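You operate a simulated robot arm through the tools that you are given. There is no shell and no other tool.

Carry out the task below with a simulated robot arm. There is one attempt and no reset: what you move stays moved.

## Task
Swing the pointer valve of bowl 5 aside, wipe the grit off the deck and set it back.
Fine: slacken the clamp thumb nut first; wiping pad back; the valve's line on the notch, the nut to its line and no further. Set down upright: wiping pad. What is to be rubbed or washed off counts as gone when no trace of it is left.

Only the result counts: the job must be done as asked and must still hold three seconds after the hand-in. Knocking over, shifting, dropping, spilling or breaking anything else fails it.

## Robot
A 7-joint arm with a two-finger gripper, fixed in place. Base frame: the origin is at the foot of the arm, x ahead of it, y to its left, z up; the work surface is at about z = 0.628. Units: m, rad, N and s.
With the tool pointing down near the work surface it reaches from about 0.14 to 0.7 m from the base axis. Its first joint turns from -2.897 to 2.897 rad. Payload 2.94 kg.
Tool frame: the origin (TCP) lies between the finger pads and is the grasp point; the fingertips stand 0.03 m ahead of it; z points along the fingers, y is the line along which they close. The gripper opens to 0.138 m. The gripper's body begins 0.109 m behind the TCP.
Orientation is that of the tool frame in the base frame, as a unit quaternion [w, x, y, z]. With the fingers straight down and closing along the base's y, the tool's x points along the base's -x, its y along +y and its z along -z.

## Interface
- The arm moves only by the tool drive_tool. Its argument "steps" is a list of rows, each an object of numbers (a shift or turn left out is 0, a gripper value left out holds the last): "dx", "dy", "dz": the shift along the base's x, y, z in units of 100 mm (1.0 is 100 mm); "wx", "wy", "wz": the turn, a rotation vector about the base's x, y, z in units of 180 degrees (1.0 is 180 degrees); "claw": the closure in counts, from 0 (fully open) to 255 (shut). In form: [{"dx": .., "dy": .., "dz": .., "wx": .., "wy": .., "wz": .., "claw": ..}, ...]. A call has 1 to 20 rows; each row is the pose to reach, as a shift and turn from the pose commanded when the call began. A call with a number of a shift or a turn outside -1 to 1 is refused whole. A row lasts 0.2 s, in which the tool goes at most 0.05 m and 0.15 rad; a call with a longer step from one row to the next is refused whole, and so is a gripper value outside its range. Where a pose cannot be reached the arm comes as near as it can. A force on the tool above 90 N (or 10 N above the force at the start of the call, whichever is more), or a blocked arm, ends the call early, and 0.2 s more pass. The fingers move at their own pace and stop on an object; they squeeze with about 25 N. The grip force told is the motor's: it shows also when the fingers shut on nothing. Time passes only in rows, and 0.2 s behind the last, so rows that repeat a pose let the fingers close. The reply holds the time, the measured pose of the TCP, the force on the tool along the base axes, the opening and the grip force, in the units named above and with some noise, with the torque about the TCP (base axes, N m) and any sound that the robot's microphone picked up, and new pictures: "show" is both (left out), scene, wrist or none.
- Cameras (640 x 400 px; columns grow to the right, rows downward): "scene" is fixed at [0.4009, -0.4994, 1.6309]; the picture's right is [0.99, -0.11, 0.00], its down [-0.07, -0.65, -0.76] and it looks along [0.09, 0.76, -0.65] (base axes); focal length 352 px, centre (320, 200). "wrist" rides on the gripper at [0.071, 0.019, -0.146] in the tool frame; the picture's right is [-0.26, 0.97, 0.00], its down [-0.85, -0.23, -0.48] and it looks along [-0.46, -0.12, 0.88] (tool axes); focal length 280 px, centre (320, 200). There is no depth. A picture from a camera that has moved, and an enlarged one, comes with that camera's place and axes in the base frame and with its lens.
- move_column(by): slides the trunk up (or, below 0, down) by that many m; the arm rides with it, the base frame stays. It gives what a move gives, with no picture.
- close_up(camera, box): a new picture of the part [left, top, right, bottom] of that camera's present view, enlarged. No time passes.
- hand_in(): hands the job in; it is judged then, once.

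Nothing tells you positions but the pictures and the camera data. Unless the task says otherwise, let go and move clear before handing in.

The tools are called as a command line: name --argument value ..., lists and objects as JSON in quotes. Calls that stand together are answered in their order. drive_tool: Moves the arm, as the interface text tells. Its arguments: {"type":"object","properties":{"steps":{"type":"array","items":{"type":"object","properties":{"dx":{"type":"number"},"dy":{"type":"number"},"dz":{"type":"number"},"wx":{"type":"number"},"wy":{"type":"number"},"wz":{"type":"number"},"claw":{"type":"number"}}}},"show":{"type":"string","enum":["both","scene","wrist","none"]}},"required":["steps"]} The other tools are called the same way: move_column (by) slides the trunk up or down; close_up (camera, box) takes an enlarged picture of a part of a camera's view; hand_in () hands the job in.

At the start:

```text
t: 0.0
eef_pos: [0.4855, -0.0694, 1.241]
tool_rot: [0.0, 0.0, 1.0, 0.0]
wrist_force: [-0.2, -1.0, -0.6]
wrist_torque: [0.01, -0.01, -0.03]
finger_gap: 0.138
finger_force: 0.1
trunk travel left (down, up): [-0.425, 0.029]
```

scene: 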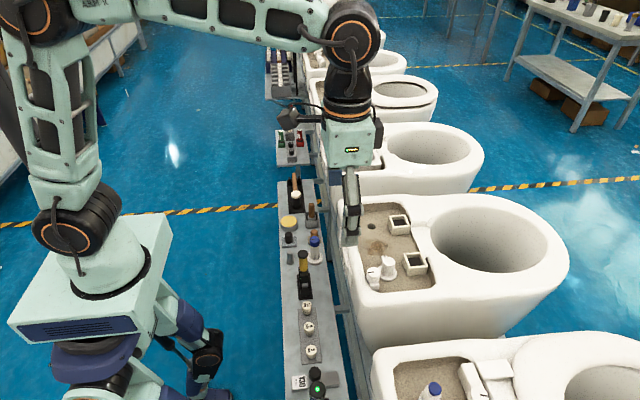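
wrist: 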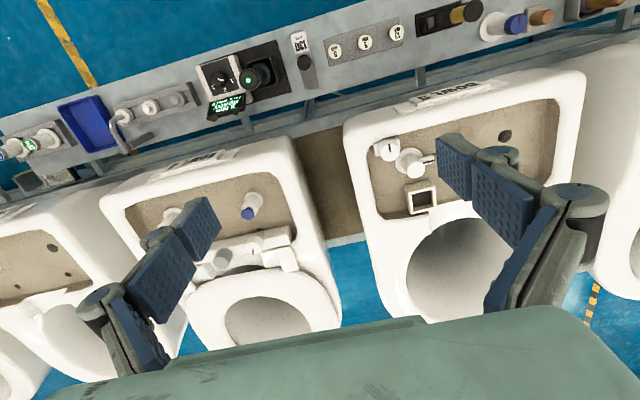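

I see a row of toilet bowls with a tool rail in front; I need to find which bowl is number 5, its pointer valve, the thumb nut, and the wiping pad. I'll take enlarged pictures first.

close_up --camera "scene" --box '[270, 160, 470, 300]'

close_up --camera "scene" --box '[270, 280, 530, 400]'

close_up --camera "wrist" --box '[340, 50, 600, 260]'

close_up --camera "wrist" --box '[80, 30, 340, 300]'

close_up --camera "scene" --box '[250, 40, 450, 180]'

```text
2.86 times, centred on (370, 230) of scene
camera zoom: at [0.4009, -0.4994, 1.6309], right [0.99, -0.11, 0.0], down [-0.07, -0.65, -0.76], along [0.09, 0.76, -0.65], focal length 1005 px, centre (177, 114)
```

zoom: 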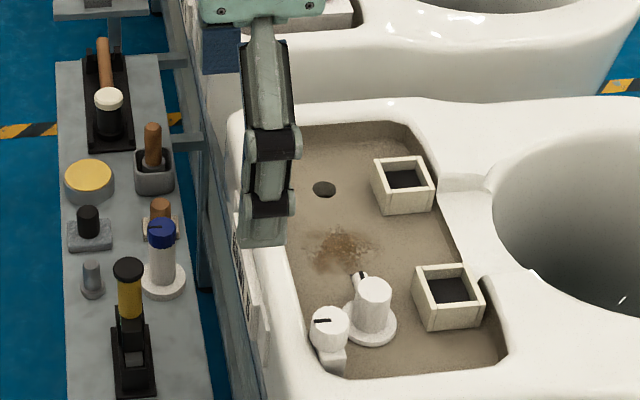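

```text
2.46 times, centred on (400, 340) of scene
camera zoom: at [0.4009, -0.4994, 1.6309], right [0.99, -0.11, 0.0], down [-0.07, -0.65, -0.76], along [0.09, 0.76, -0.65], focal length 866 px, centre (123, -145)
```

zoom: 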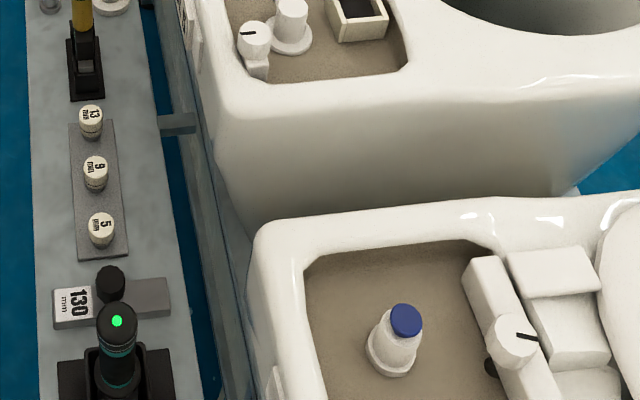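

```text
1.90 times, centred on (470, 155) of wrist
camera zoom: at [0.4141, -0.0514, 1.3879], right [0.26, 0.97, 0.0], down [0.85, -0.23, 0.48], along [0.46, -0.12, -0.88], focal length 534 px, centre (34, 286)
```

zoom: 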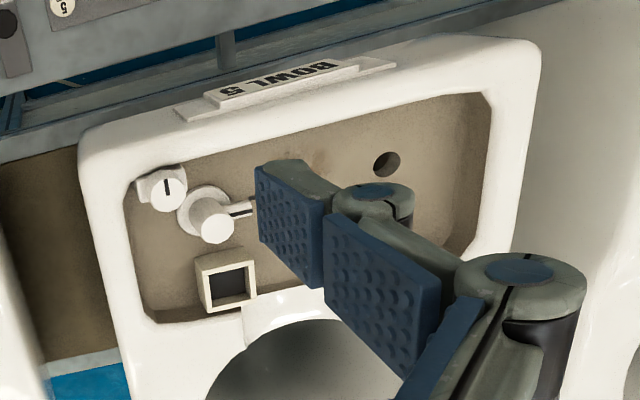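

```text
1.48 times, centred on (210, 165) of wrist
camera zoom: at [0.4141, -0.0514, 1.3879], right [0.26, 0.97, 0.0], down [0.85, -0.23, 0.48], along [0.46, -0.12, -0.88], focal length 415 px, centre (483, 252)
```

zoom: 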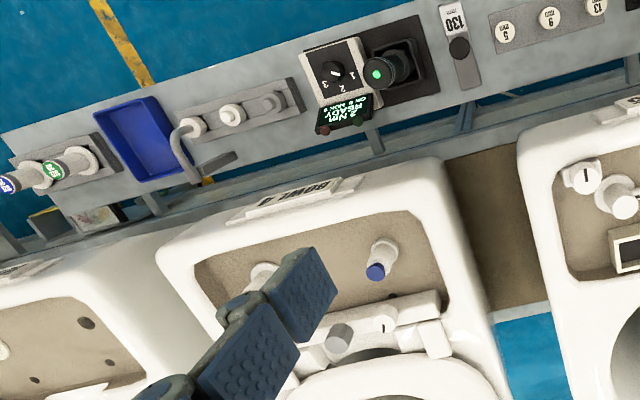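

```text
2.86 times, centred on (350, 110) of scene
camera zoom: at [0.4009, -0.4994, 1.6309], right [0.99, -0.11, 0.0], down [-0.07, -0.65, -0.76], along [0.09, 0.76, -0.65], focal length 1005 px, centre (234, 457)
```

zoom: 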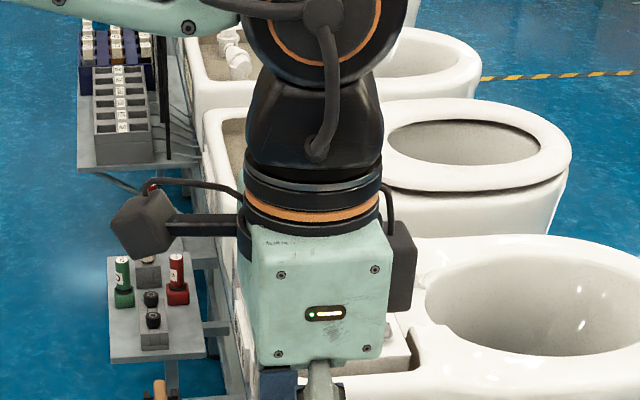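

Bowl 5 appears to be the one with the brown grit patch. I'll look closer at its label, valve, nut and the tools on the rail.

close_up --camera "scene" --box '[355, 225, 435, 295]'

close_up --camera "scene" --box '[275, 160, 335, 220]'

close_up --camera "scene" --box '[275, 205, 335, 265]'

close_up --camera "wrist" --box '[370, 60, 470, 170]'

close_up --camera "wrist" --box '[400, 0, 640, 60]'

close_up --camera "wrist" --box '[140, 140, 300, 200]'

```text
5.71 times, centred on (395, 260) of scene
camera zoom: at [0.4009, -0.4994, 1.6309], right [0.99, -0.11, 0.0], down [-0.07, -0.65, -0.76], along [0.09, 0.76, -0.65], focal length 2009 px, centre (-109, -143)
```

zoom: 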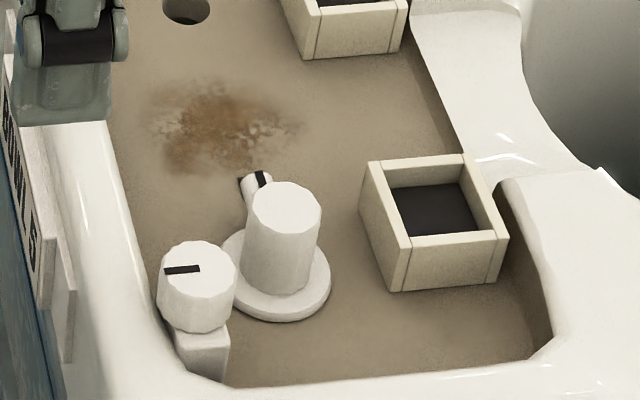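

```text
6.67 times, centred on (305, 190) of scene
camera zoom: at [0.4009, -0.4994, 1.6309], right [0.99, -0.11, 0.0], down [-0.07, -0.65, -0.76], along [0.09, 0.76, -0.65], focal length 2344 px, centre (420, 267)
```

zoom: 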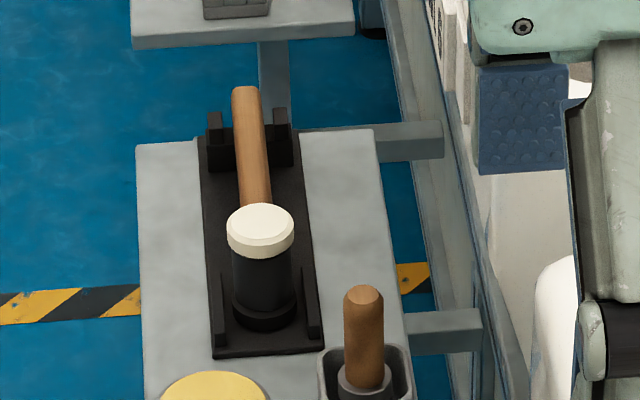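

```text
6.67 times, centred on (305, 235) of scene
camera zoom: at [0.4009, -0.4994, 1.6309], right [0.99, -0.11, 0.0], down [-0.07, -0.65, -0.76], along [0.09, 0.76, -0.65], focal length 2344 px, centre (420, -33)
```

zoom: 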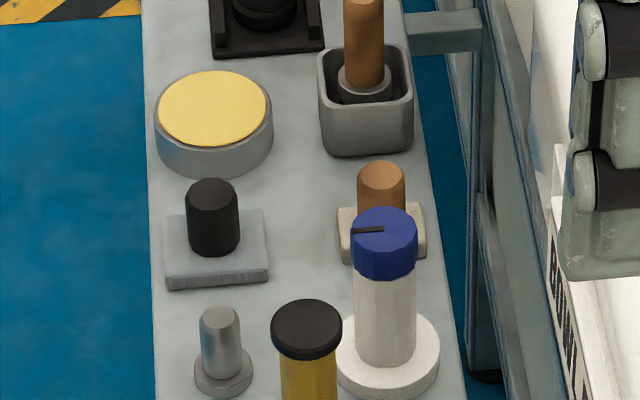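

```text
3.64 times, centred on (420, 115) of wrist
camera zoom: at [0.4141, -0.0514, 1.3879], right [0.26, 0.97, 0.0], down [0.85, -0.23, 0.48], along [0.46, -0.12, -0.88], focal length 1020 px, centre (-44, 509)
```

zoom: 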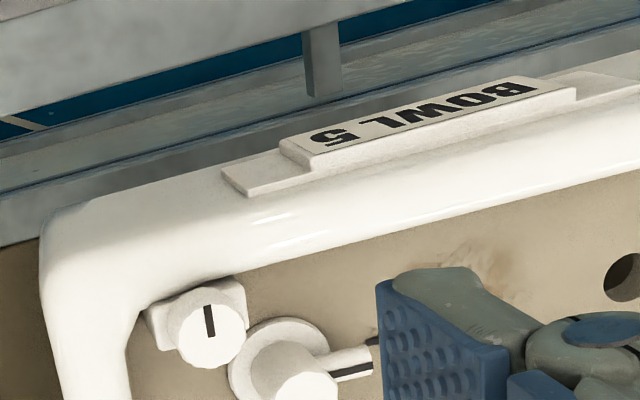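

```text
2.67 times, centred on (520, 30) of wrist
camera zoom: at [0.4141, -0.0514, 1.3879], right [0.26, 0.97, 0.0], down [0.85, -0.23, 0.48], along [0.46, -0.12, -0.88], focal length 748 px, centre (-213, 653)
```

zoom: 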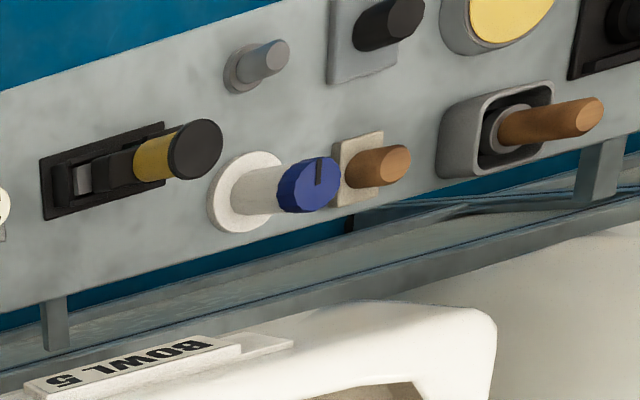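

```text
4.00 times, centred on (220, 170) of wrist
camera zoom: at [0.4141, -0.0514, 1.3879], right [0.26, 0.97, 0.0], down [0.85, -0.23, 0.48], along [0.46, -0.12, -0.88], focal length 1122 px, centre (720, 320)
```

zoom: 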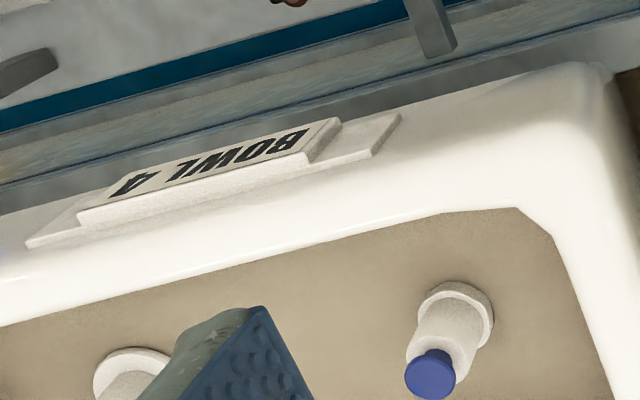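

Bowl 5 is confirmed (the label reads "BOWL 5"); the deck is around z≈0.87 and the rail surface around z≈0.63. I'll move the wrist camera over the bowl's deck to look closely at the valve, nut and notch.

drive_tool --steps '[{"dy": 0.4, "dz": -0.2}, {"dx": 0.1, "dy": 0.8, "dz": -0.4}, {"dx": 0.1, "dy": 1.0, "dz": -0.6}, {"dx": 0.1, "dy": 1.0, "dz": -0.6}]'

```text
t: 1.0
eef_pos: [0.4955, 0.0287, 1.1819]
tool_rot: [0.0, -0.001, 1.0, 0.0]
wrist_force: [0.9, 0.6, -0.1]
wrist_torque: [0.0, 0.01, 0.0]
finger_gap: 0.1381
finger_force: 0.1
trunk travel left (down, up): [-0.425, 0.029]
camera wrist: at [0.4231, 0.0468, 1.3278], right [0.26, 0.97, 0.0], down [0.85, -0.23, 0.48], along [0.46, -0.12, -0.88], focal length 280 px, centre (320, 200)
```

scene: 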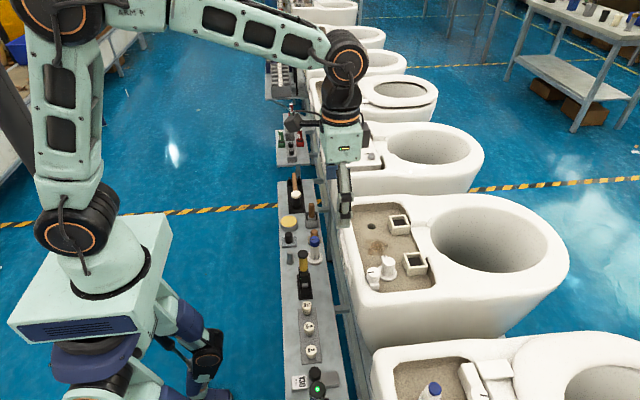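
wrist: 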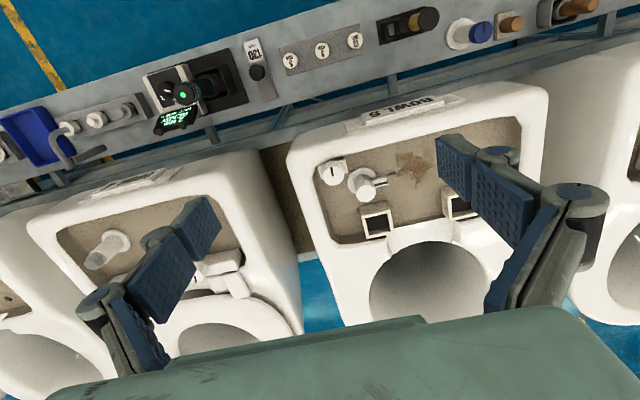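

drive_tool --steps '[{"dy": 0.4, "dz": -0.1}, {"dx": 0.0, "dy": 0.8, "dz": -0.3}, {"dx": 0.1, "dy": 1.0, "dz": -0.6}, {"dx": 0.1, "dy": 1.0, "dz": -0.6}]'

close_up --camera "wrist" --box '[160, 60, 480, 260]'

```text
t: 2.0
eef_pos: [0.5069, 0.1281, 1.1205]
tool_rot: [0.0, 0.0, 1.0, 0.0]
wrist_force: [0.6, 0.5, -0.2]
wrist_torque: [-0.03, 0.01, 0.03]
finger_gap: 0.1378
finger_force: 0.0
trunk travel left (down, up): [-0.425, 0.029]
camera wrist: at [0.4353, 0.1471, 1.266], right [0.26, 0.97, 0.0], down [0.85, -0.23, 0.48], along [0.46, -0.12, -0.88], focal length 280 px, centre (320, 200)
```

scene: 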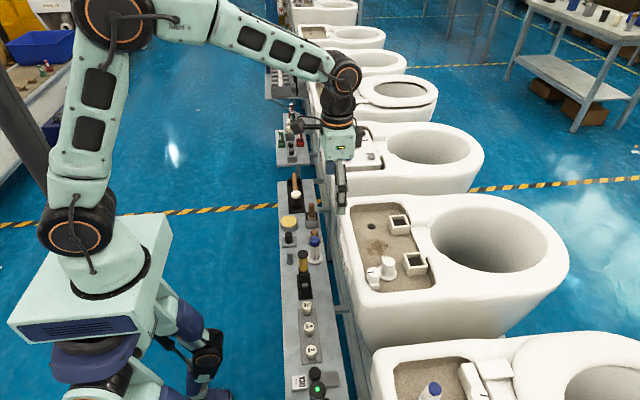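
wrist: 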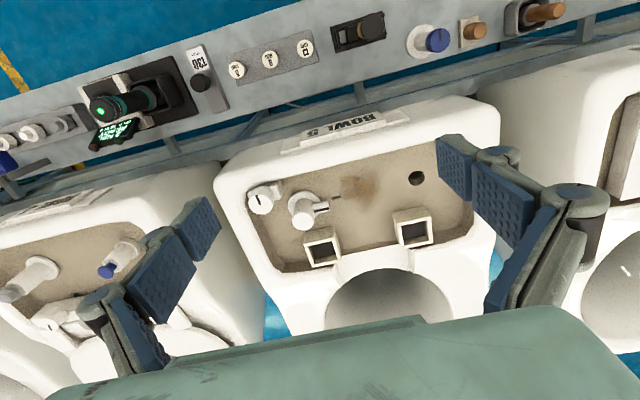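

```text
2.00 times, centred on (320, 160) of wrist
camera zoom: at [0.4353, 0.1471, 1.266], right [0.26, 0.97, 0.0], down [0.85, -0.23, 0.48], along [0.46, -0.12, -0.88], focal length 561 px, centre (320, 280)
```

zoom: 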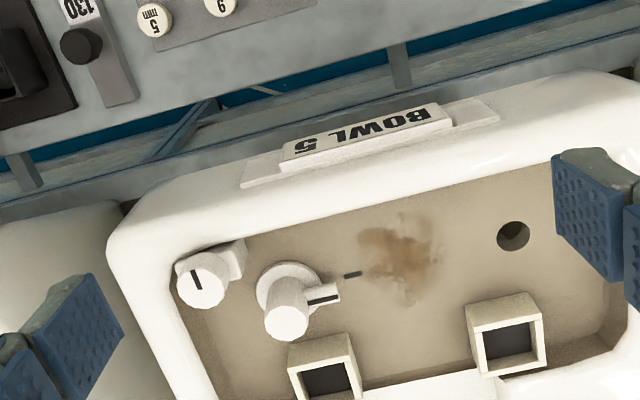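

drive_tool --steps '[{"dy": -0.3, "dz": -0.2}, {"dx": 0.0, "dy": -0.6, "dz": -0.4}, {"dx": 0.0, "dy": -0.9, "dz": -0.6}, {"dx": 0.0, "dy": -0.9, "dz": -0.6}]'

close_up --camera "wrist" --box '[240, 100, 480, 250]'

```text
t: 3.0
eef_pos: [0.5035, 0.039, 1.0614]
tool_rot: [0.0, -0.001, 1.0, 0.0]
wrist_force: [0.0, -0.2, 0.3]
wrist_torque: [0.02, -0.04, -0.02]
finger_gap: 0.138
finger_force: 0.1
trunk travel left (down, up): [-0.425, 0.029]
camera wrist: at [0.4332, 0.058, 1.208], right [0.26, 0.97, 0.0], down [0.85, -0.23, 0.48], along [0.46, -0.12, -0.88], focal length 280 px, centre (320, 200)
```

scene: 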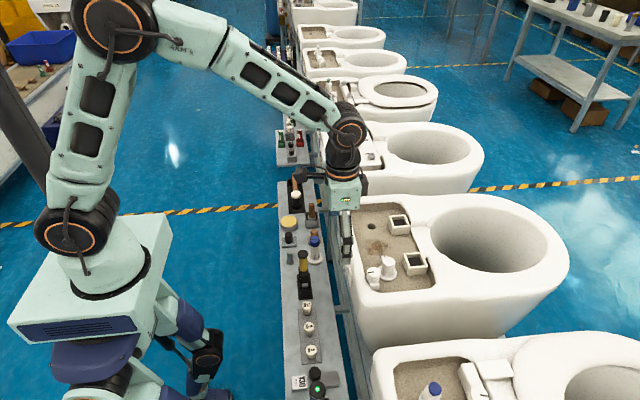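
wrist: 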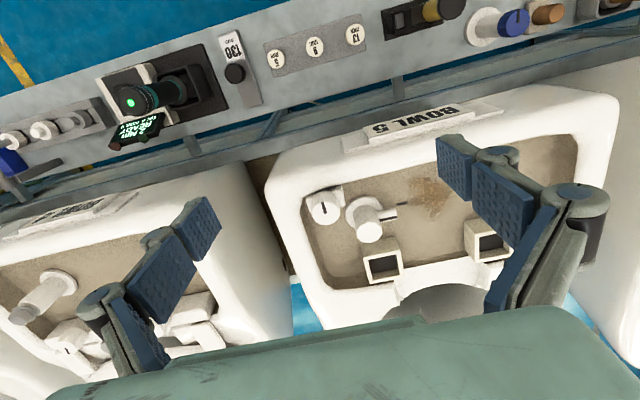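

```text
2.67 times, centred on (360, 175) of wrist
camera zoom: at [0.4332, 0.058, 1.208], right [0.26, 0.97, 0.0], down [0.85, -0.23, 0.48], along [0.46, -0.12, -0.88], focal length 748 px, centre (213, 267)
```

zoom: 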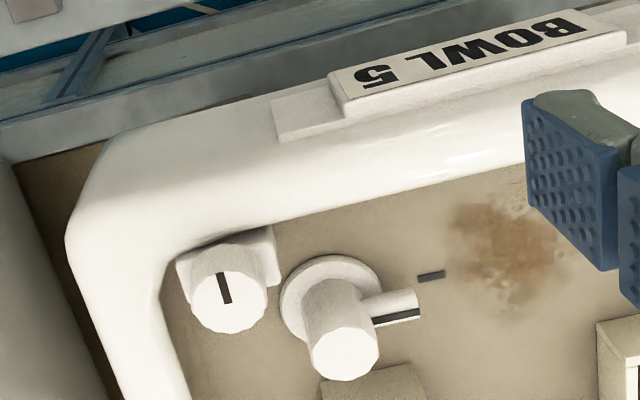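

The nut top is about (0.589, 0.024, 0.933), the valve top about (0.646, 0.066, 0.916), and the deck is at z≈0.872 with the notch at about (0.643, 0.119). I'll zoom more on the nut and valve marks.

close_up --camera "wrist" --box '[295, 175, 345, 235]'

close_up --camera "wrist" --box '[340, 180, 420, 250]'

close_up --camera "scene" --box '[360, 245, 405, 285]'

close_up --camera "scene" --box '[275, 180, 335, 265]'

```text
6.67 times, centred on (320, 205) of wrist
camera zoom: at [0.4332, 0.058, 1.208], right [0.26, 0.97, 0.0], down [0.85, -0.23, 0.48], along [0.46, -0.12, -0.88], focal length 1869 px, centre (320, 167)
```

zoom: 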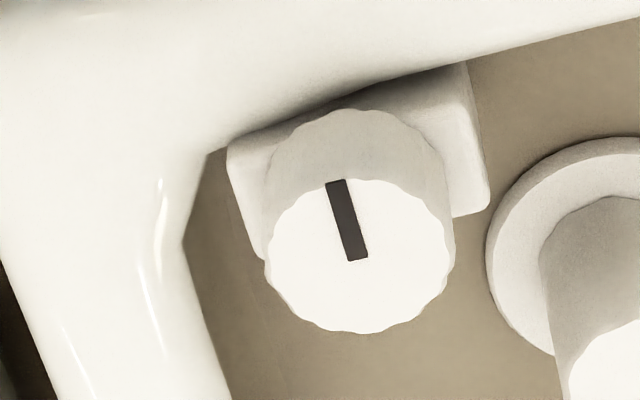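

```text
5.71 times, centred on (380, 215) of wrist
camera zoom: at [0.4332, 0.058, 1.208], right [0.26, 0.97, 0.0], down [0.85, -0.23, 0.48], along [0.46, -0.12, -0.88], focal length 1602 px, centre (-23, 114)
```

zoom: 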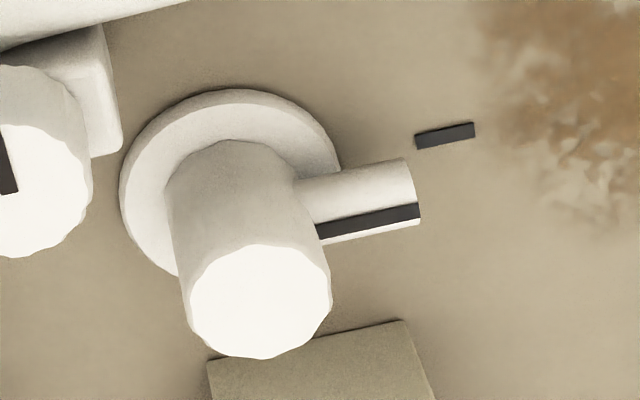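

```text
10.00 times, centred on (382, 265) of scene
camera zoom: at [0.4009, -0.4994, 1.6309], right [0.99, -0.11, 0.0], down [-0.07, -0.65, -0.76], along [0.09, 0.76, -0.65], focal length 3516 px, centre (-305, -450)
```

zoom: 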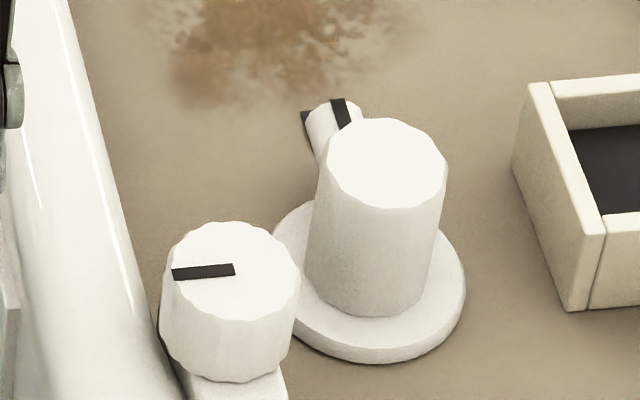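

```text
4.71 times, centred on (305, 222) of scene
camera zoom: at [0.4009, -0.4994, 1.6309], right [0.99, -0.11, 0.0], down [-0.07, -0.65, -0.76], along [0.09, 0.76, -0.65], focal length 1655 px, centre (391, 94)
```

zoom: 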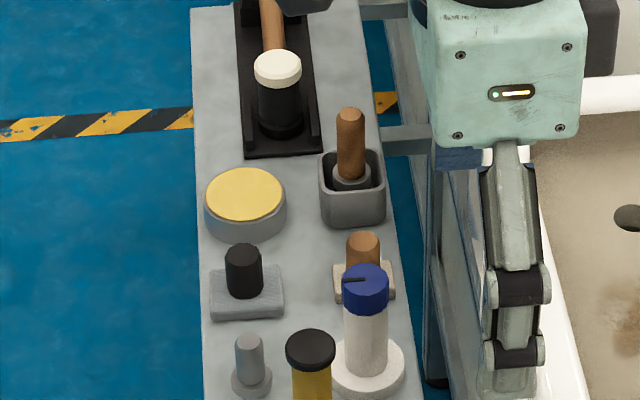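

The nut's line points back toward −x, and the valve's pointer points +y at the notch. Next I'll fly over the rail to inspect the tool candidates for the wiping pad.

drive_tool --steps '[{"dx": -0.3, "dy": 0.3}, {"dx": -0.6, "dy": 0.6}, {"dx": -0.9, "dy": 0.9}, {"dx": -1.0, "dy": 1.0}]' --show "none"

drive_tool --steps '[{"dx": -0.2, "dy": 0.4}, {"dx": -0.4, "dy": 0.8}, {"dx": -0.5, "dy": 1.0}]' --show "none"

drive_tool --steps '[{"dx": -0.1, "dy": 0.4, "dz": -0.2}, {"dx": -0.2, "dy": 0.8, "dz": -0.4}, {"dx": -0.3, "dy": 1.0, "dz": -0.6}, {"dx": -0.3, "dy": 1.0, "dz": -0.6}]'

```text
t: 4.0
eef_pos: [0.4053, 0.1419, 1.0608]
tool_rot: [0.001, 0.0, 1.0, -0.001]
wrist_force: [0.3, -1.3, -0.7]
wrist_torque: [-0.01, 0.0, -0.03]
finger_gap: 0.1379
finger_force: 0.1
trunk travel left (down, up): [-0.425, 0.029]
```

```text
t: 4.8
eef_pos: [0.3539, 0.2407, 1.063]
tool_rot: [0.0, 0.0, 1.0, 0.0]
wrist_force: [-0.4, 1.0, -0.1]
wrist_torque: [-0.02, -0.01, -0.04]
finger_gap: 0.138
finger_force: 0.1
trunk travel left (down, up): [-0.425, 0.029]
```

```text
t: 5.8
eef_pos: [0.3254, 0.3433, 1.0038]
tool_rot: [0.0, 0.0, 1.0, 0.0]
wrist_force: [-0.6, 0.2, 0.4]
wrist_torque: [-0.05, 0.0, -0.02]
finger_gap: 0.138
finger_force: 0.1
trunk travel left (down, up): [-0.425, 0.029]
camera wrist: at [0.2539, 0.3622, 1.1497], right [0.26, 0.97, 0.0], down [0.85, -0.23, 0.48], along [0.46, -0.12, -0.88], focal length 280 px, centre (320, 200)
```

scene: 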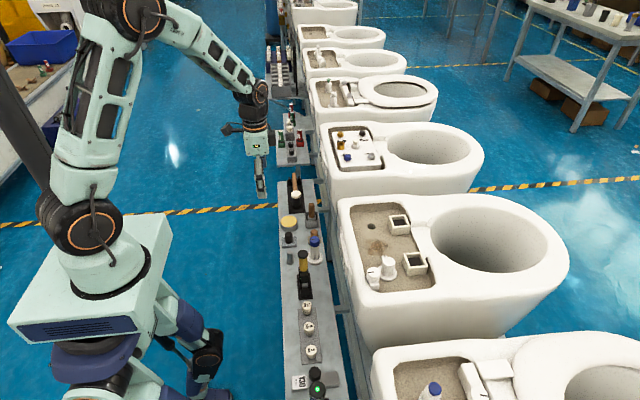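
wrist: 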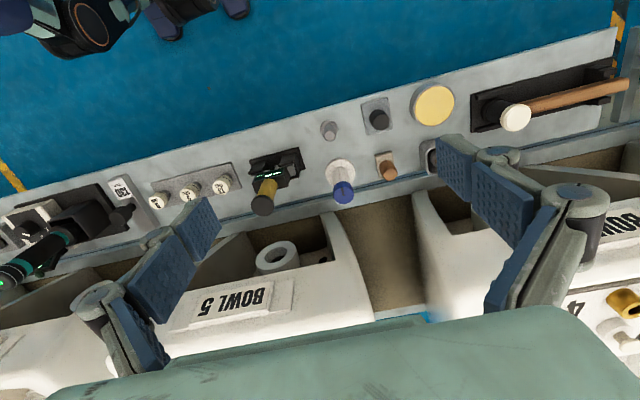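

close_up --camera "wrist" --box '[310, 70, 480, 220]'

close_up --camera "scene" --box '[270, 40, 420, 180]'

close_up --camera "scene" --box '[265, 60, 325, 175]'

close_up --camera "scene" --box '[325, 115, 400, 180]'

```text
2.67 times, centred on (395, 145) of wrist
camera zoom: at [0.2539, 0.3622, 1.1497], right [0.26, 0.97, 0.0], down [0.85, -0.23, 0.48], along [0.46, -0.12, -0.88], focal length 748 px, centre (120, 347)
```

zoom: 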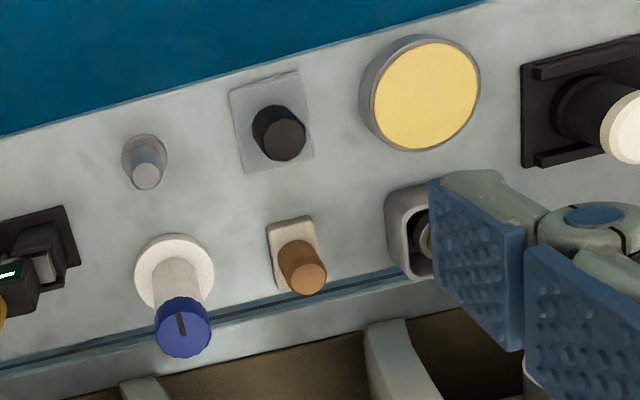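

```text
2.86 times, centred on (345, 110) of scene
camera zoom: at [0.4009, -0.4994, 1.6309], right [0.99, -0.11, 0.0], down [-0.07, -0.65, -0.76], along [0.09, 0.76, -0.65], focal length 1005 px, centre (249, 457)
```

zoom: 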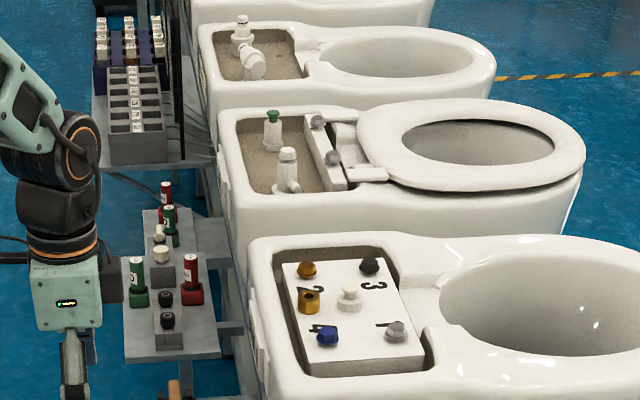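

```text
3.48 times, centred on (295, 118) of scene
camera zoom: at [0.4009, -0.4994, 1.6309], right [0.99, -0.11, 0.0], down [-0.07, -0.65, -0.76], along [0.09, 0.76, -0.65], focal length 1223 px, centre (407, 487)
```

zoom: 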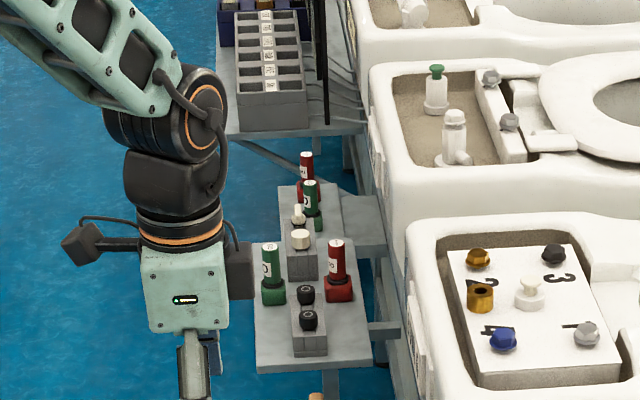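

```text
6.15 times, centred on (362, 148) of scene
camera zoom: at [0.4009, -0.4994, 1.6309], right [0.99, -0.11, 0.0], down [-0.07, -0.65, -0.76], along [0.09, 0.76, -0.65], focal length 2164 px, centre (58, 523)
```

zoom: 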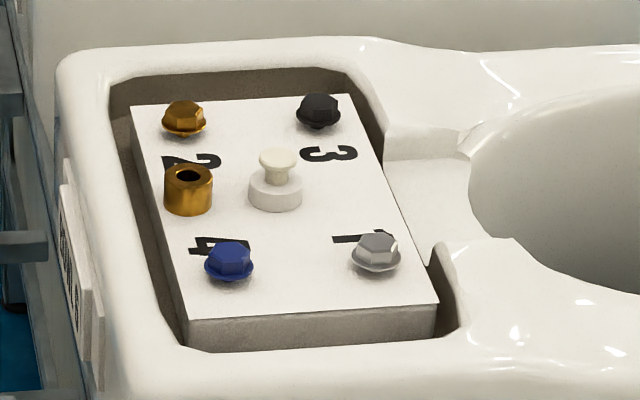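

I see two candidates: a cream block with a wooden knob and a grey square with a black knob. I'll get a closer look at both.

drive_tool --steps '[{"dx": 0.0, "dy": 0.3, "dz": -0.3}, {"dx": 0.0, "dy": 0.6, "dz": -0.6}, {"dx": 0.0, "dy": 0.8, "dz": -0.9}, {"dx": 0.0, "dy": 0.8, "dz": -1.0}]' --show "wrist"

close_up --camera "wrist" --box '[200, 50, 440, 200]'

```text
t: 6.8
eef_pos: [0.3257, 0.4219, 0.905]
tool_rot: [0.0, 0.0, 1.0, 0.0]
wrist_force: [0.0, 0.0, 0.3]
wrist_torque: [-0.02, 0.0, 0.04]
finger_gap: 0.1381
finger_force: 0.2
trunk travel left (down, up): [-0.425, 0.029]
camera wrist: at [0.2541, 0.4397, 1.0501], right [0.26, 0.97, 0.0], down [0.85, -0.23, 0.48], along [0.46, -0.12, -0.88], focal length 280 px, centre (320, 200)
```

wrist: 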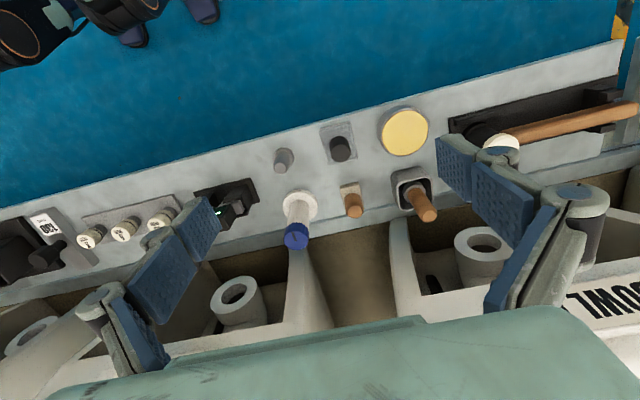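

```text
2.67 times, centred on (320, 125) of wrist
camera zoom: at [0.2541, 0.4397, 1.0501], right [0.26, 0.97, 0.0], down [0.85, -0.23, 0.48], along [0.46, -0.12, -0.88], focal length 748 px, centre (320, 400)
```

zoom: 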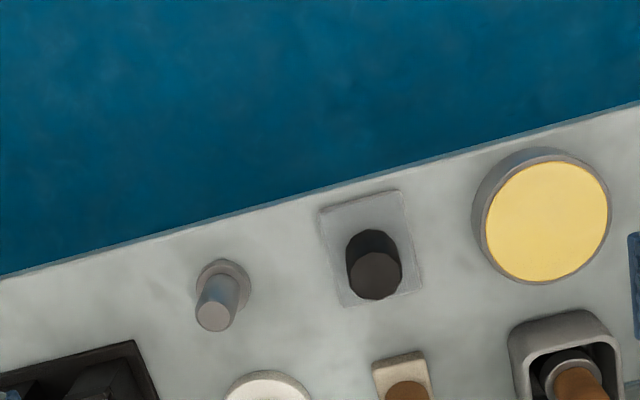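

close_up --camera "wrist" --box '[310, 110, 375, 170]'

close_up --camera "wrist" --box '[325, 165, 445, 235]'

close_up --camera "scene" --box '[278, 225, 328, 255]'

close_up --camera "wrist" --box '[265, 140, 325, 180]'

```text
6.67 times, centred on (342, 140) of wrist
camera zoom: at [0.2541, 0.4397, 1.0501], right [0.26, 0.97, 0.0], down [0.85, -0.23, 0.48], along [0.46, -0.12, -0.88], focal length 1869 px, centre (170, 600)
```

zoom: 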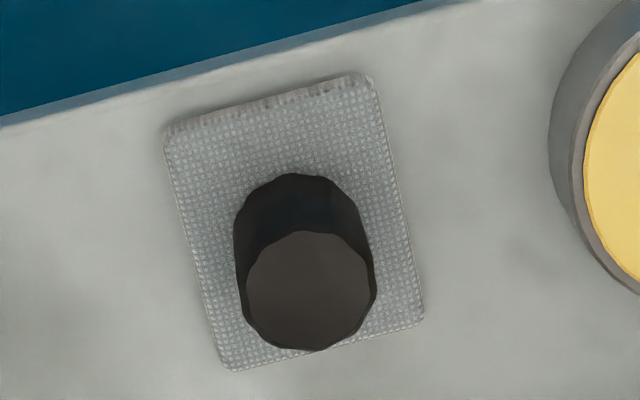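

```text
5.33 times, centred on (385, 200) of wrist
camera zoom: at [0.2541, 0.4397, 1.0501], right [0.26, 0.97, 0.0], down [0.85, -0.23, 0.48], along [0.46, -0.12, -0.88], focal length 1495 px, centre (-27, 200)
```

zoom: 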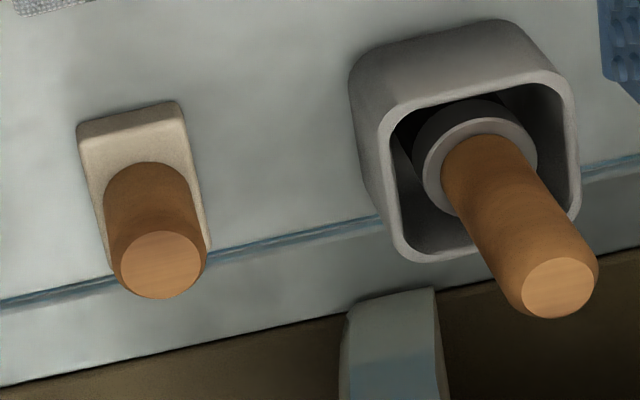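

```text
12.80 times, centred on (303, 240) of scene
camera zoom: at [0.4009, -0.4994, 1.6309], right [0.99, -0.11, 0.0], down [-0.07, -0.65, -0.76], along [0.09, 0.76, -0.65], focal length 4501 px, centre (538, -312)
```

zoom: 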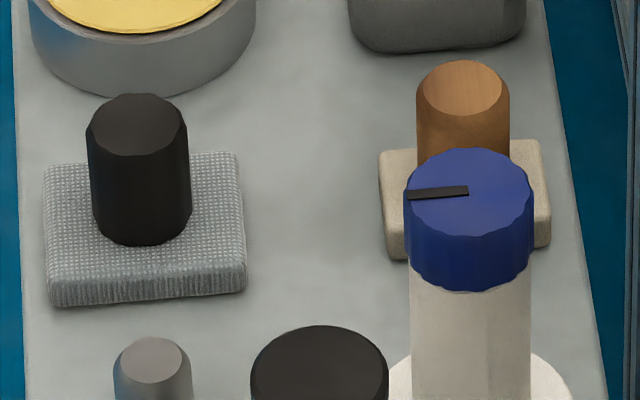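

```text
10.00 times, centred on (295, 160) of wrist
camera zoom: at [0.2541, 0.4397, 1.0501], right [0.26, 0.97, 0.0], down [0.85, -0.23, 0.48], along [0.46, -0.12, -0.88], focal length 2804 px, centre (570, 600)
```

zoom: 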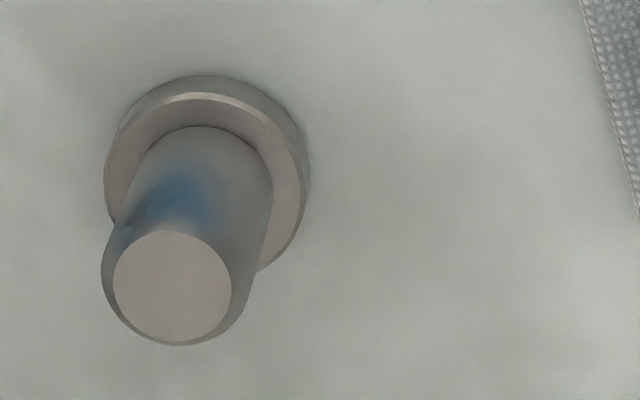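

The grey waffle-cloth block with the black knob at about (0.386, 0.435) looks like the wiping pad. Now I return over bowl 5 with the camera turned to view the nut and valve from another side to find the nut's reference line.

drive_tool --steps '[{"dz": 0.4}, {"dz": 0.8, "dy": -0.2}, {"dz": 1.0, "dy": -0.5, "dx": 0.2}, {"dz": 1.0, "dy": -0.8, "dx": 0.5}, {"dz": 1.0, "dy": -1.0, "dx": 0.8}, {"dz": 1.0, "dy": -1.0, "dx": 1.0}]' --show "none"

drive_tool --steps '[{"dz": 0.2, "dy": -0.3, "dx": 0.3, "wz": -0.04}, {"dz": 0.4, "dy": -0.6, "dx": 0.5, "wz": -0.08}, {"dz": 0.5, "dy": -0.9, "dx": 0.8, "wz": -0.12}, {"dz": 0.5, "dy": -1.0, "dx": 1.0, "wz": -0.16}, {"dz": 0.5, "dy": -1.0, "dx": 1.0, "wz": -0.2}, {"dz": 0.5, "dy": -1.0, "dx": 1.0, "wz": -0.24}, {"dz": 0.5, "dy": -1.0, "dx": 1.0, "wz": -0.28}, {"dz": 0.5, "dy": -1.0, "dx": 1.0, "wz": -0.32}, {"dz": 0.5, "dy": -1.0, "dx": 1.0, "wz": -0.36}, {"dz": 0.5, "dy": -1.0, "dx": 1.0, "wz": -0.4}, {"dz": 0.5, "dy": -1.0, "dx": 1.0, "wz": -0.44}, {"dz": 0.5, "dy": -1.0, "dx": 1.0, "wz": -0.48}, {"dz": 0.5, "dy": -1.0, "dx": 1.0, "wz": -0.5}]'

```text
t: 8.2
eef_pos: [0.4285, 0.3206, 0.9986]
tool_rot: [0.0, 0.0, 1.0, 0.0]
wrist_force: [-0.3, 0.3, -0.4]
wrist_torque: [0.0, 0.0, 0.01]
finger_gap: 0.138
finger_force: 0.1
trunk travel left (down, up): [-0.425, 0.029]
```

```text
t: 11.0
eef_pos: [0.5258, 0.2208, 1.0526]
tool_rot: [0.0, 0.707, 0.707, 0.0]
wrist_force: [-0.2, 0.1, 0.6]
wrist_torque: [-0.04, 0.02, -0.02]
finger_gap: 0.1379
finger_force: 0.2
trunk travel left (down, up): [-0.425, 0.029]
camera wrist: at [0.5438, 0.2907, 1.198], right [0.96, -0.26, 0.0], down [-0.23, -0.85, 0.48], along [-0.13, -0.46, -0.88], focal length 280 px, centre (320, 200)
```

scene: 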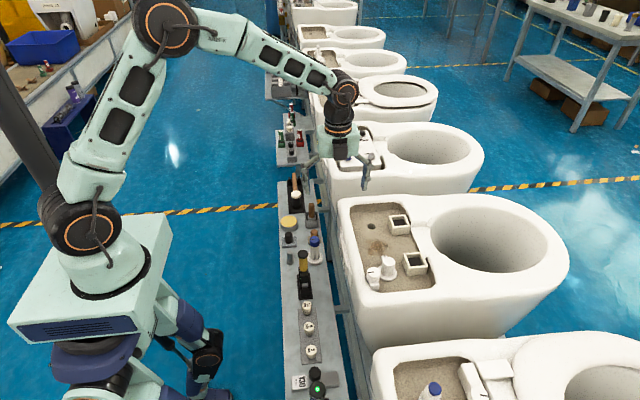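
wrist: 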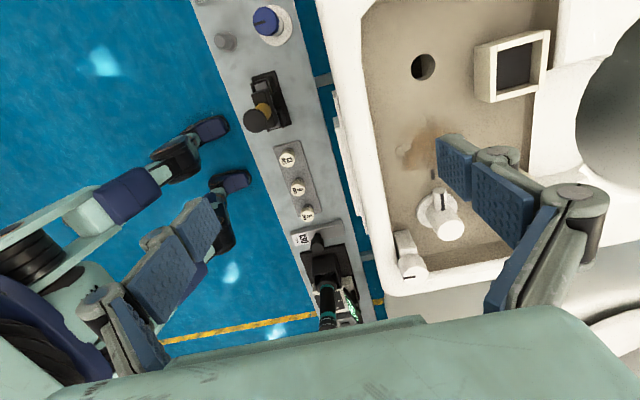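

drive_tool --steps '[{"dx": 0.3, "dy": -0.3}, {"dx": 0.6, "dy": -0.6}, {"dx": 0.8, "dy": -0.9}, {"dx": 0.8, "dy": -1.0, "dz": -0.1}]' --show "wrist"

close_up --camera "wrist" --box '[200, 50, 440, 200]'

```text
t: 12.0
eef_pos: [0.6052, 0.1206, 1.0431]
tool_rot: [-0.001, 0.707, 0.707, 0.0]
wrist_force: [-0.2, -0.8, -0.6]
wrist_torque: [0.01, 0.01, 0.03]
finger_gap: 0.1379
finger_force: 0.0
trunk travel left (down, up): [-0.425, 0.029]
camera wrist: at [0.6231, 0.1903, 1.1894], right [0.97, -0.26, 0.0], down [-0.23, -0.85, 0.48], along [-0.12, -0.46, -0.88], focal length 280 px, centre (320, 200)
```

wrist: 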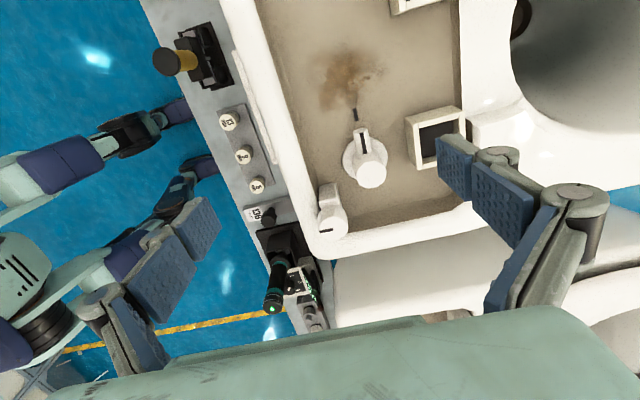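

```text
2.67 times, centred on (320, 125) of wrist
camera zoom: at [0.6231, 0.1903, 1.1894], right [0.97, -0.26, 0.0], down [-0.23, -0.85, 0.48], along [-0.12, -0.46, -0.88], focal length 748 px, centre (320, 400)
```

zoom: 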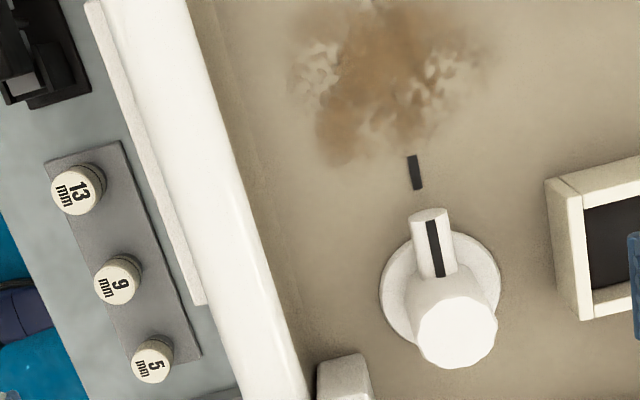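

close_up --camera "wrist" --box '[290, 160, 390, 250]'

close_up --camera "wrist" --box '[300, 40, 480, 200]'

```text
4.44 times, centred on (340, 205) of wrist
camera zoom: at [0.6231, 0.1903, 1.1894], right [0.97, -0.26, 0.0], down [-0.23, -0.85, 0.48], along [-0.12, -0.46, -0.88], focal length 1246 px, centre (231, 178)
```

zoom: 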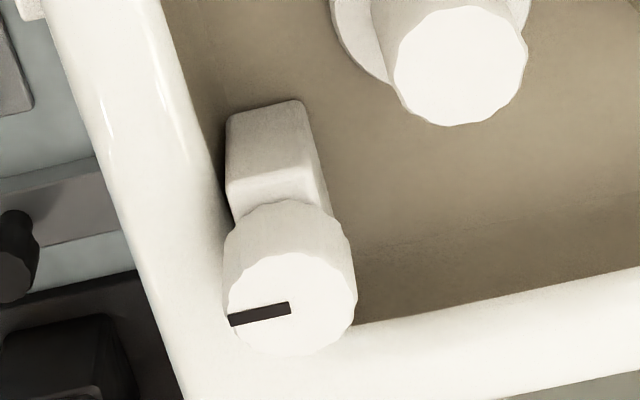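

```text
2.50 times, centred on (390, 120) of wrist
camera zoom: at [0.6231, 0.1903, 1.1894], right [0.97, -0.26, 0.0], down [-0.23, -0.85, 0.48], along [-0.12, -0.46, -0.88], focal length 701 px, centre (145, 400)
```

zoom: 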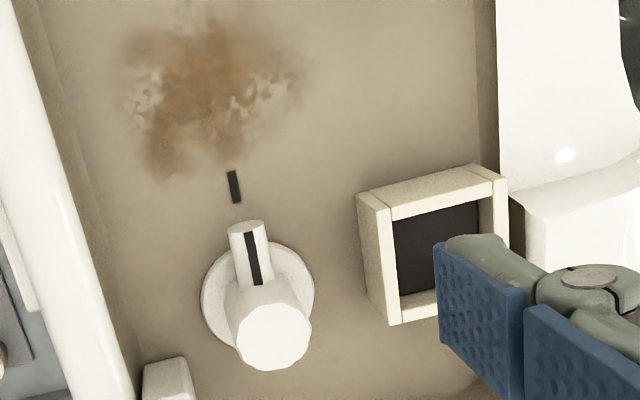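

close_up --camera "scene" --box '[365, 262, 397, 294]'

close_up --camera "wrist" --box '[305, 175, 365, 240]'

```text
12.50 times, centred on (381, 278) of scene
camera zoom: at [0.4009, -0.4994, 1.6309], right [0.99, -0.11, 0.0], down [-0.07, -0.65, -0.76], along [0.09, 0.76, -0.65], focal length 4395 px, centre (-442, -775)
```

zoom: 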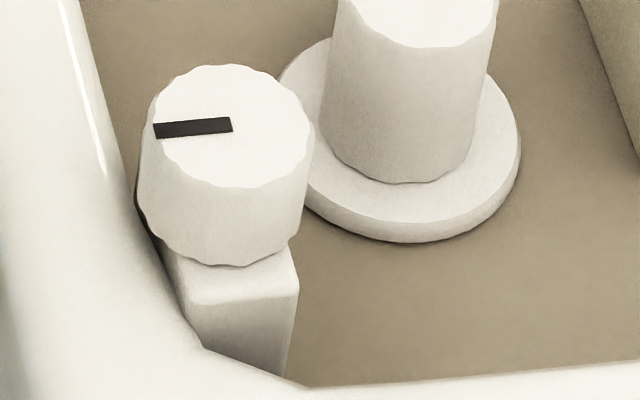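

```text
6.15 times, centred on (335, 208) of wrist
camera zoom: at [0.6231, 0.1903, 1.1894], right [0.97, -0.26, 0.0], down [-0.23, -0.85, 0.48], along [-0.12, -0.46, -0.88], focal length 1726 px, centre (228, 154)
```

zoom: 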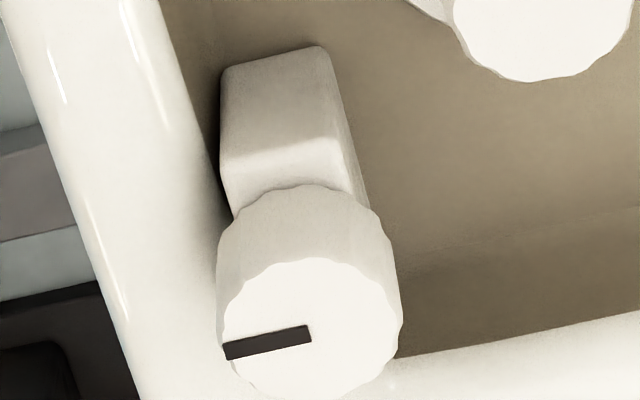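

I've now measured: nut top centre ≈ (0.593, 0.022, 0.940), valve axis ≈ (0.645, 0.065) with top z≈0.921, notch at (0.644, 0.118, 0.873). I'll go above the nut with the fingers partly closed.

drive_tool --steps '[{"dx": -0.06, "dy": -0.4, "claw": 130}, {"dx": -0.12, "dy": -0.8, "claw": 130}, {"dx": -0.12, "dy": -0.98, "claw": 130}, {"dx": -0.12, "dy": -0.98, "dz": -0.3, "claw": 130}, {"dx": -0.12, "dy": -0.98, "dz": -0.3, "claw": 130}]'

```text
t: 13.2
eef_pos: [0.5926, 0.0197, 1.0114]
tool_rot: [0.0, 0.707, 0.708, 0.001]
wrist_force: [0.9, -0.3, 0.7]
wrist_torque: [0.01, 0.03, 0.0]
finger_gap: 0.0675
finger_force: 0.0
trunk travel left (down, up): [-0.425, 0.029]
camera wrist: at [0.6105, 0.0908, 1.1567], right [0.97, -0.26, 0.0], down [-0.23, -0.85, 0.48], along [-0.12, -0.46, -0.88], focal length 280 px, centre (320, 200)
```

scene: 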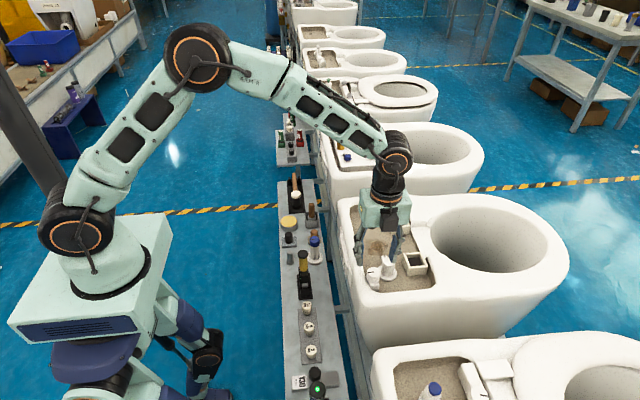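
wrist: 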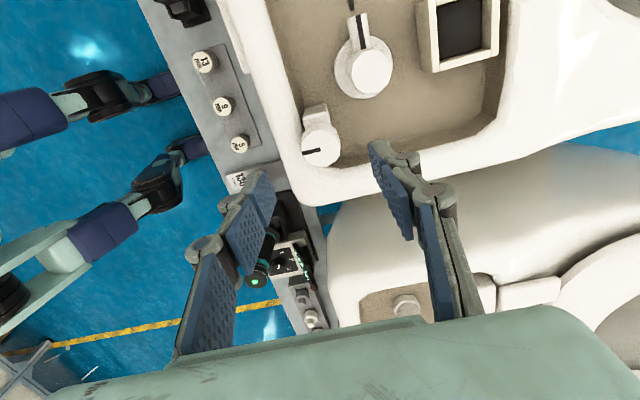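

close_up --camera "wrist" --box '[290, 100, 370, 170]'

close_up --camera "scene" --box '[340, 200, 440, 300]'

```text
5.71 times, centred on (330, 135) of wrist
camera zoom: at [0.6105, 0.0908, 1.1567], right [0.97, -0.26, 0.0], down [-0.23, -0.85, 0.48], along [-0.12, -0.46, -0.88], focal length 1602 px, centre (263, 571)
```

zoom: 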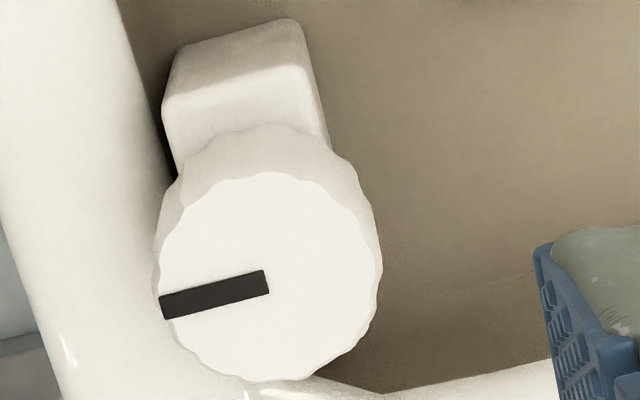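

```text
4.00 times, centred on (390, 250) of scene
camera zoom: at [0.4009, -0.4994, 1.6309], right [0.99, -0.11, 0.0], down [-0.07, -0.65, -0.76], along [0.09, 0.76, -0.65], focal length 1406 px, centre (40, 0)
```

zoom: 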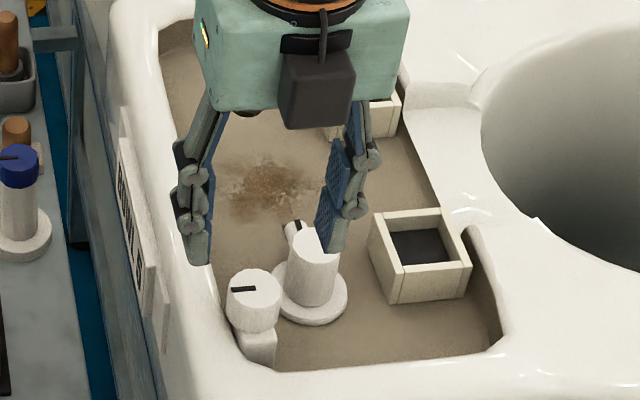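

drive_tool --steps '[{"dy": 0.02, "dz": -0.3}, {"dy": 0.02, "dz": -0.55}, {"dy": 0.02, "dz": -0.55}]'

close_up --camera "scene" --box '[340, 210, 420, 290]'

```text
t: 14.0
eef_pos: [0.5936, 0.0227, 0.9535]
tool_rot: [0.0, 0.707, 0.707, 0.001]
wrist_force: [-0.5, -0.5, -0.3]
wrist_torque: [-0.01, 0.01, -0.02]
finger_gap: 0.0675
finger_force: 0.0
trunk travel left (down, up): [-0.425, 0.029]
camera wrist: at [0.6119, 0.0933, 1.1004], right [0.97, -0.26, 0.0], down [-0.23, -0.85, 0.48], along [-0.12, -0.46, -0.88], focal length 280 px, centre (320, 200)
```

scene: 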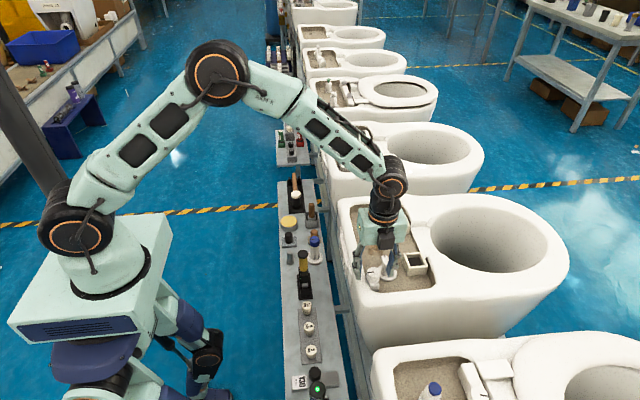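
wrist: 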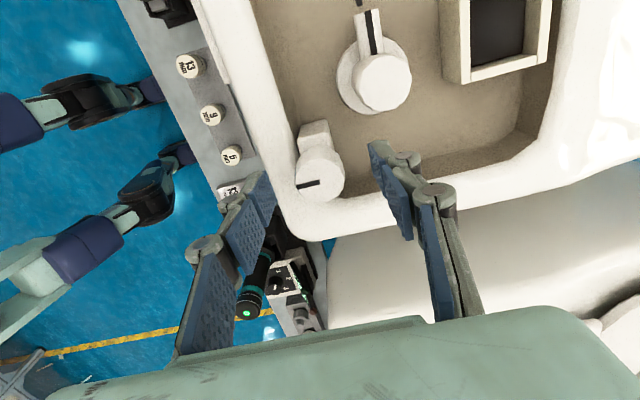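

```text
5.00 times, centred on (380, 250) of scene
camera zoom: at [0.4009, -0.4994, 1.6309], right [0.99, -0.11, 0.0], down [-0.07, -0.65, -0.76], along [0.09, 0.76, -0.65], focal length 1758 px, centre (20, -50)
```

zoom: 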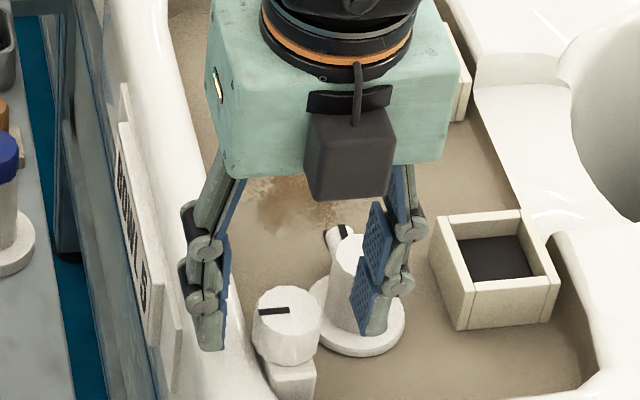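

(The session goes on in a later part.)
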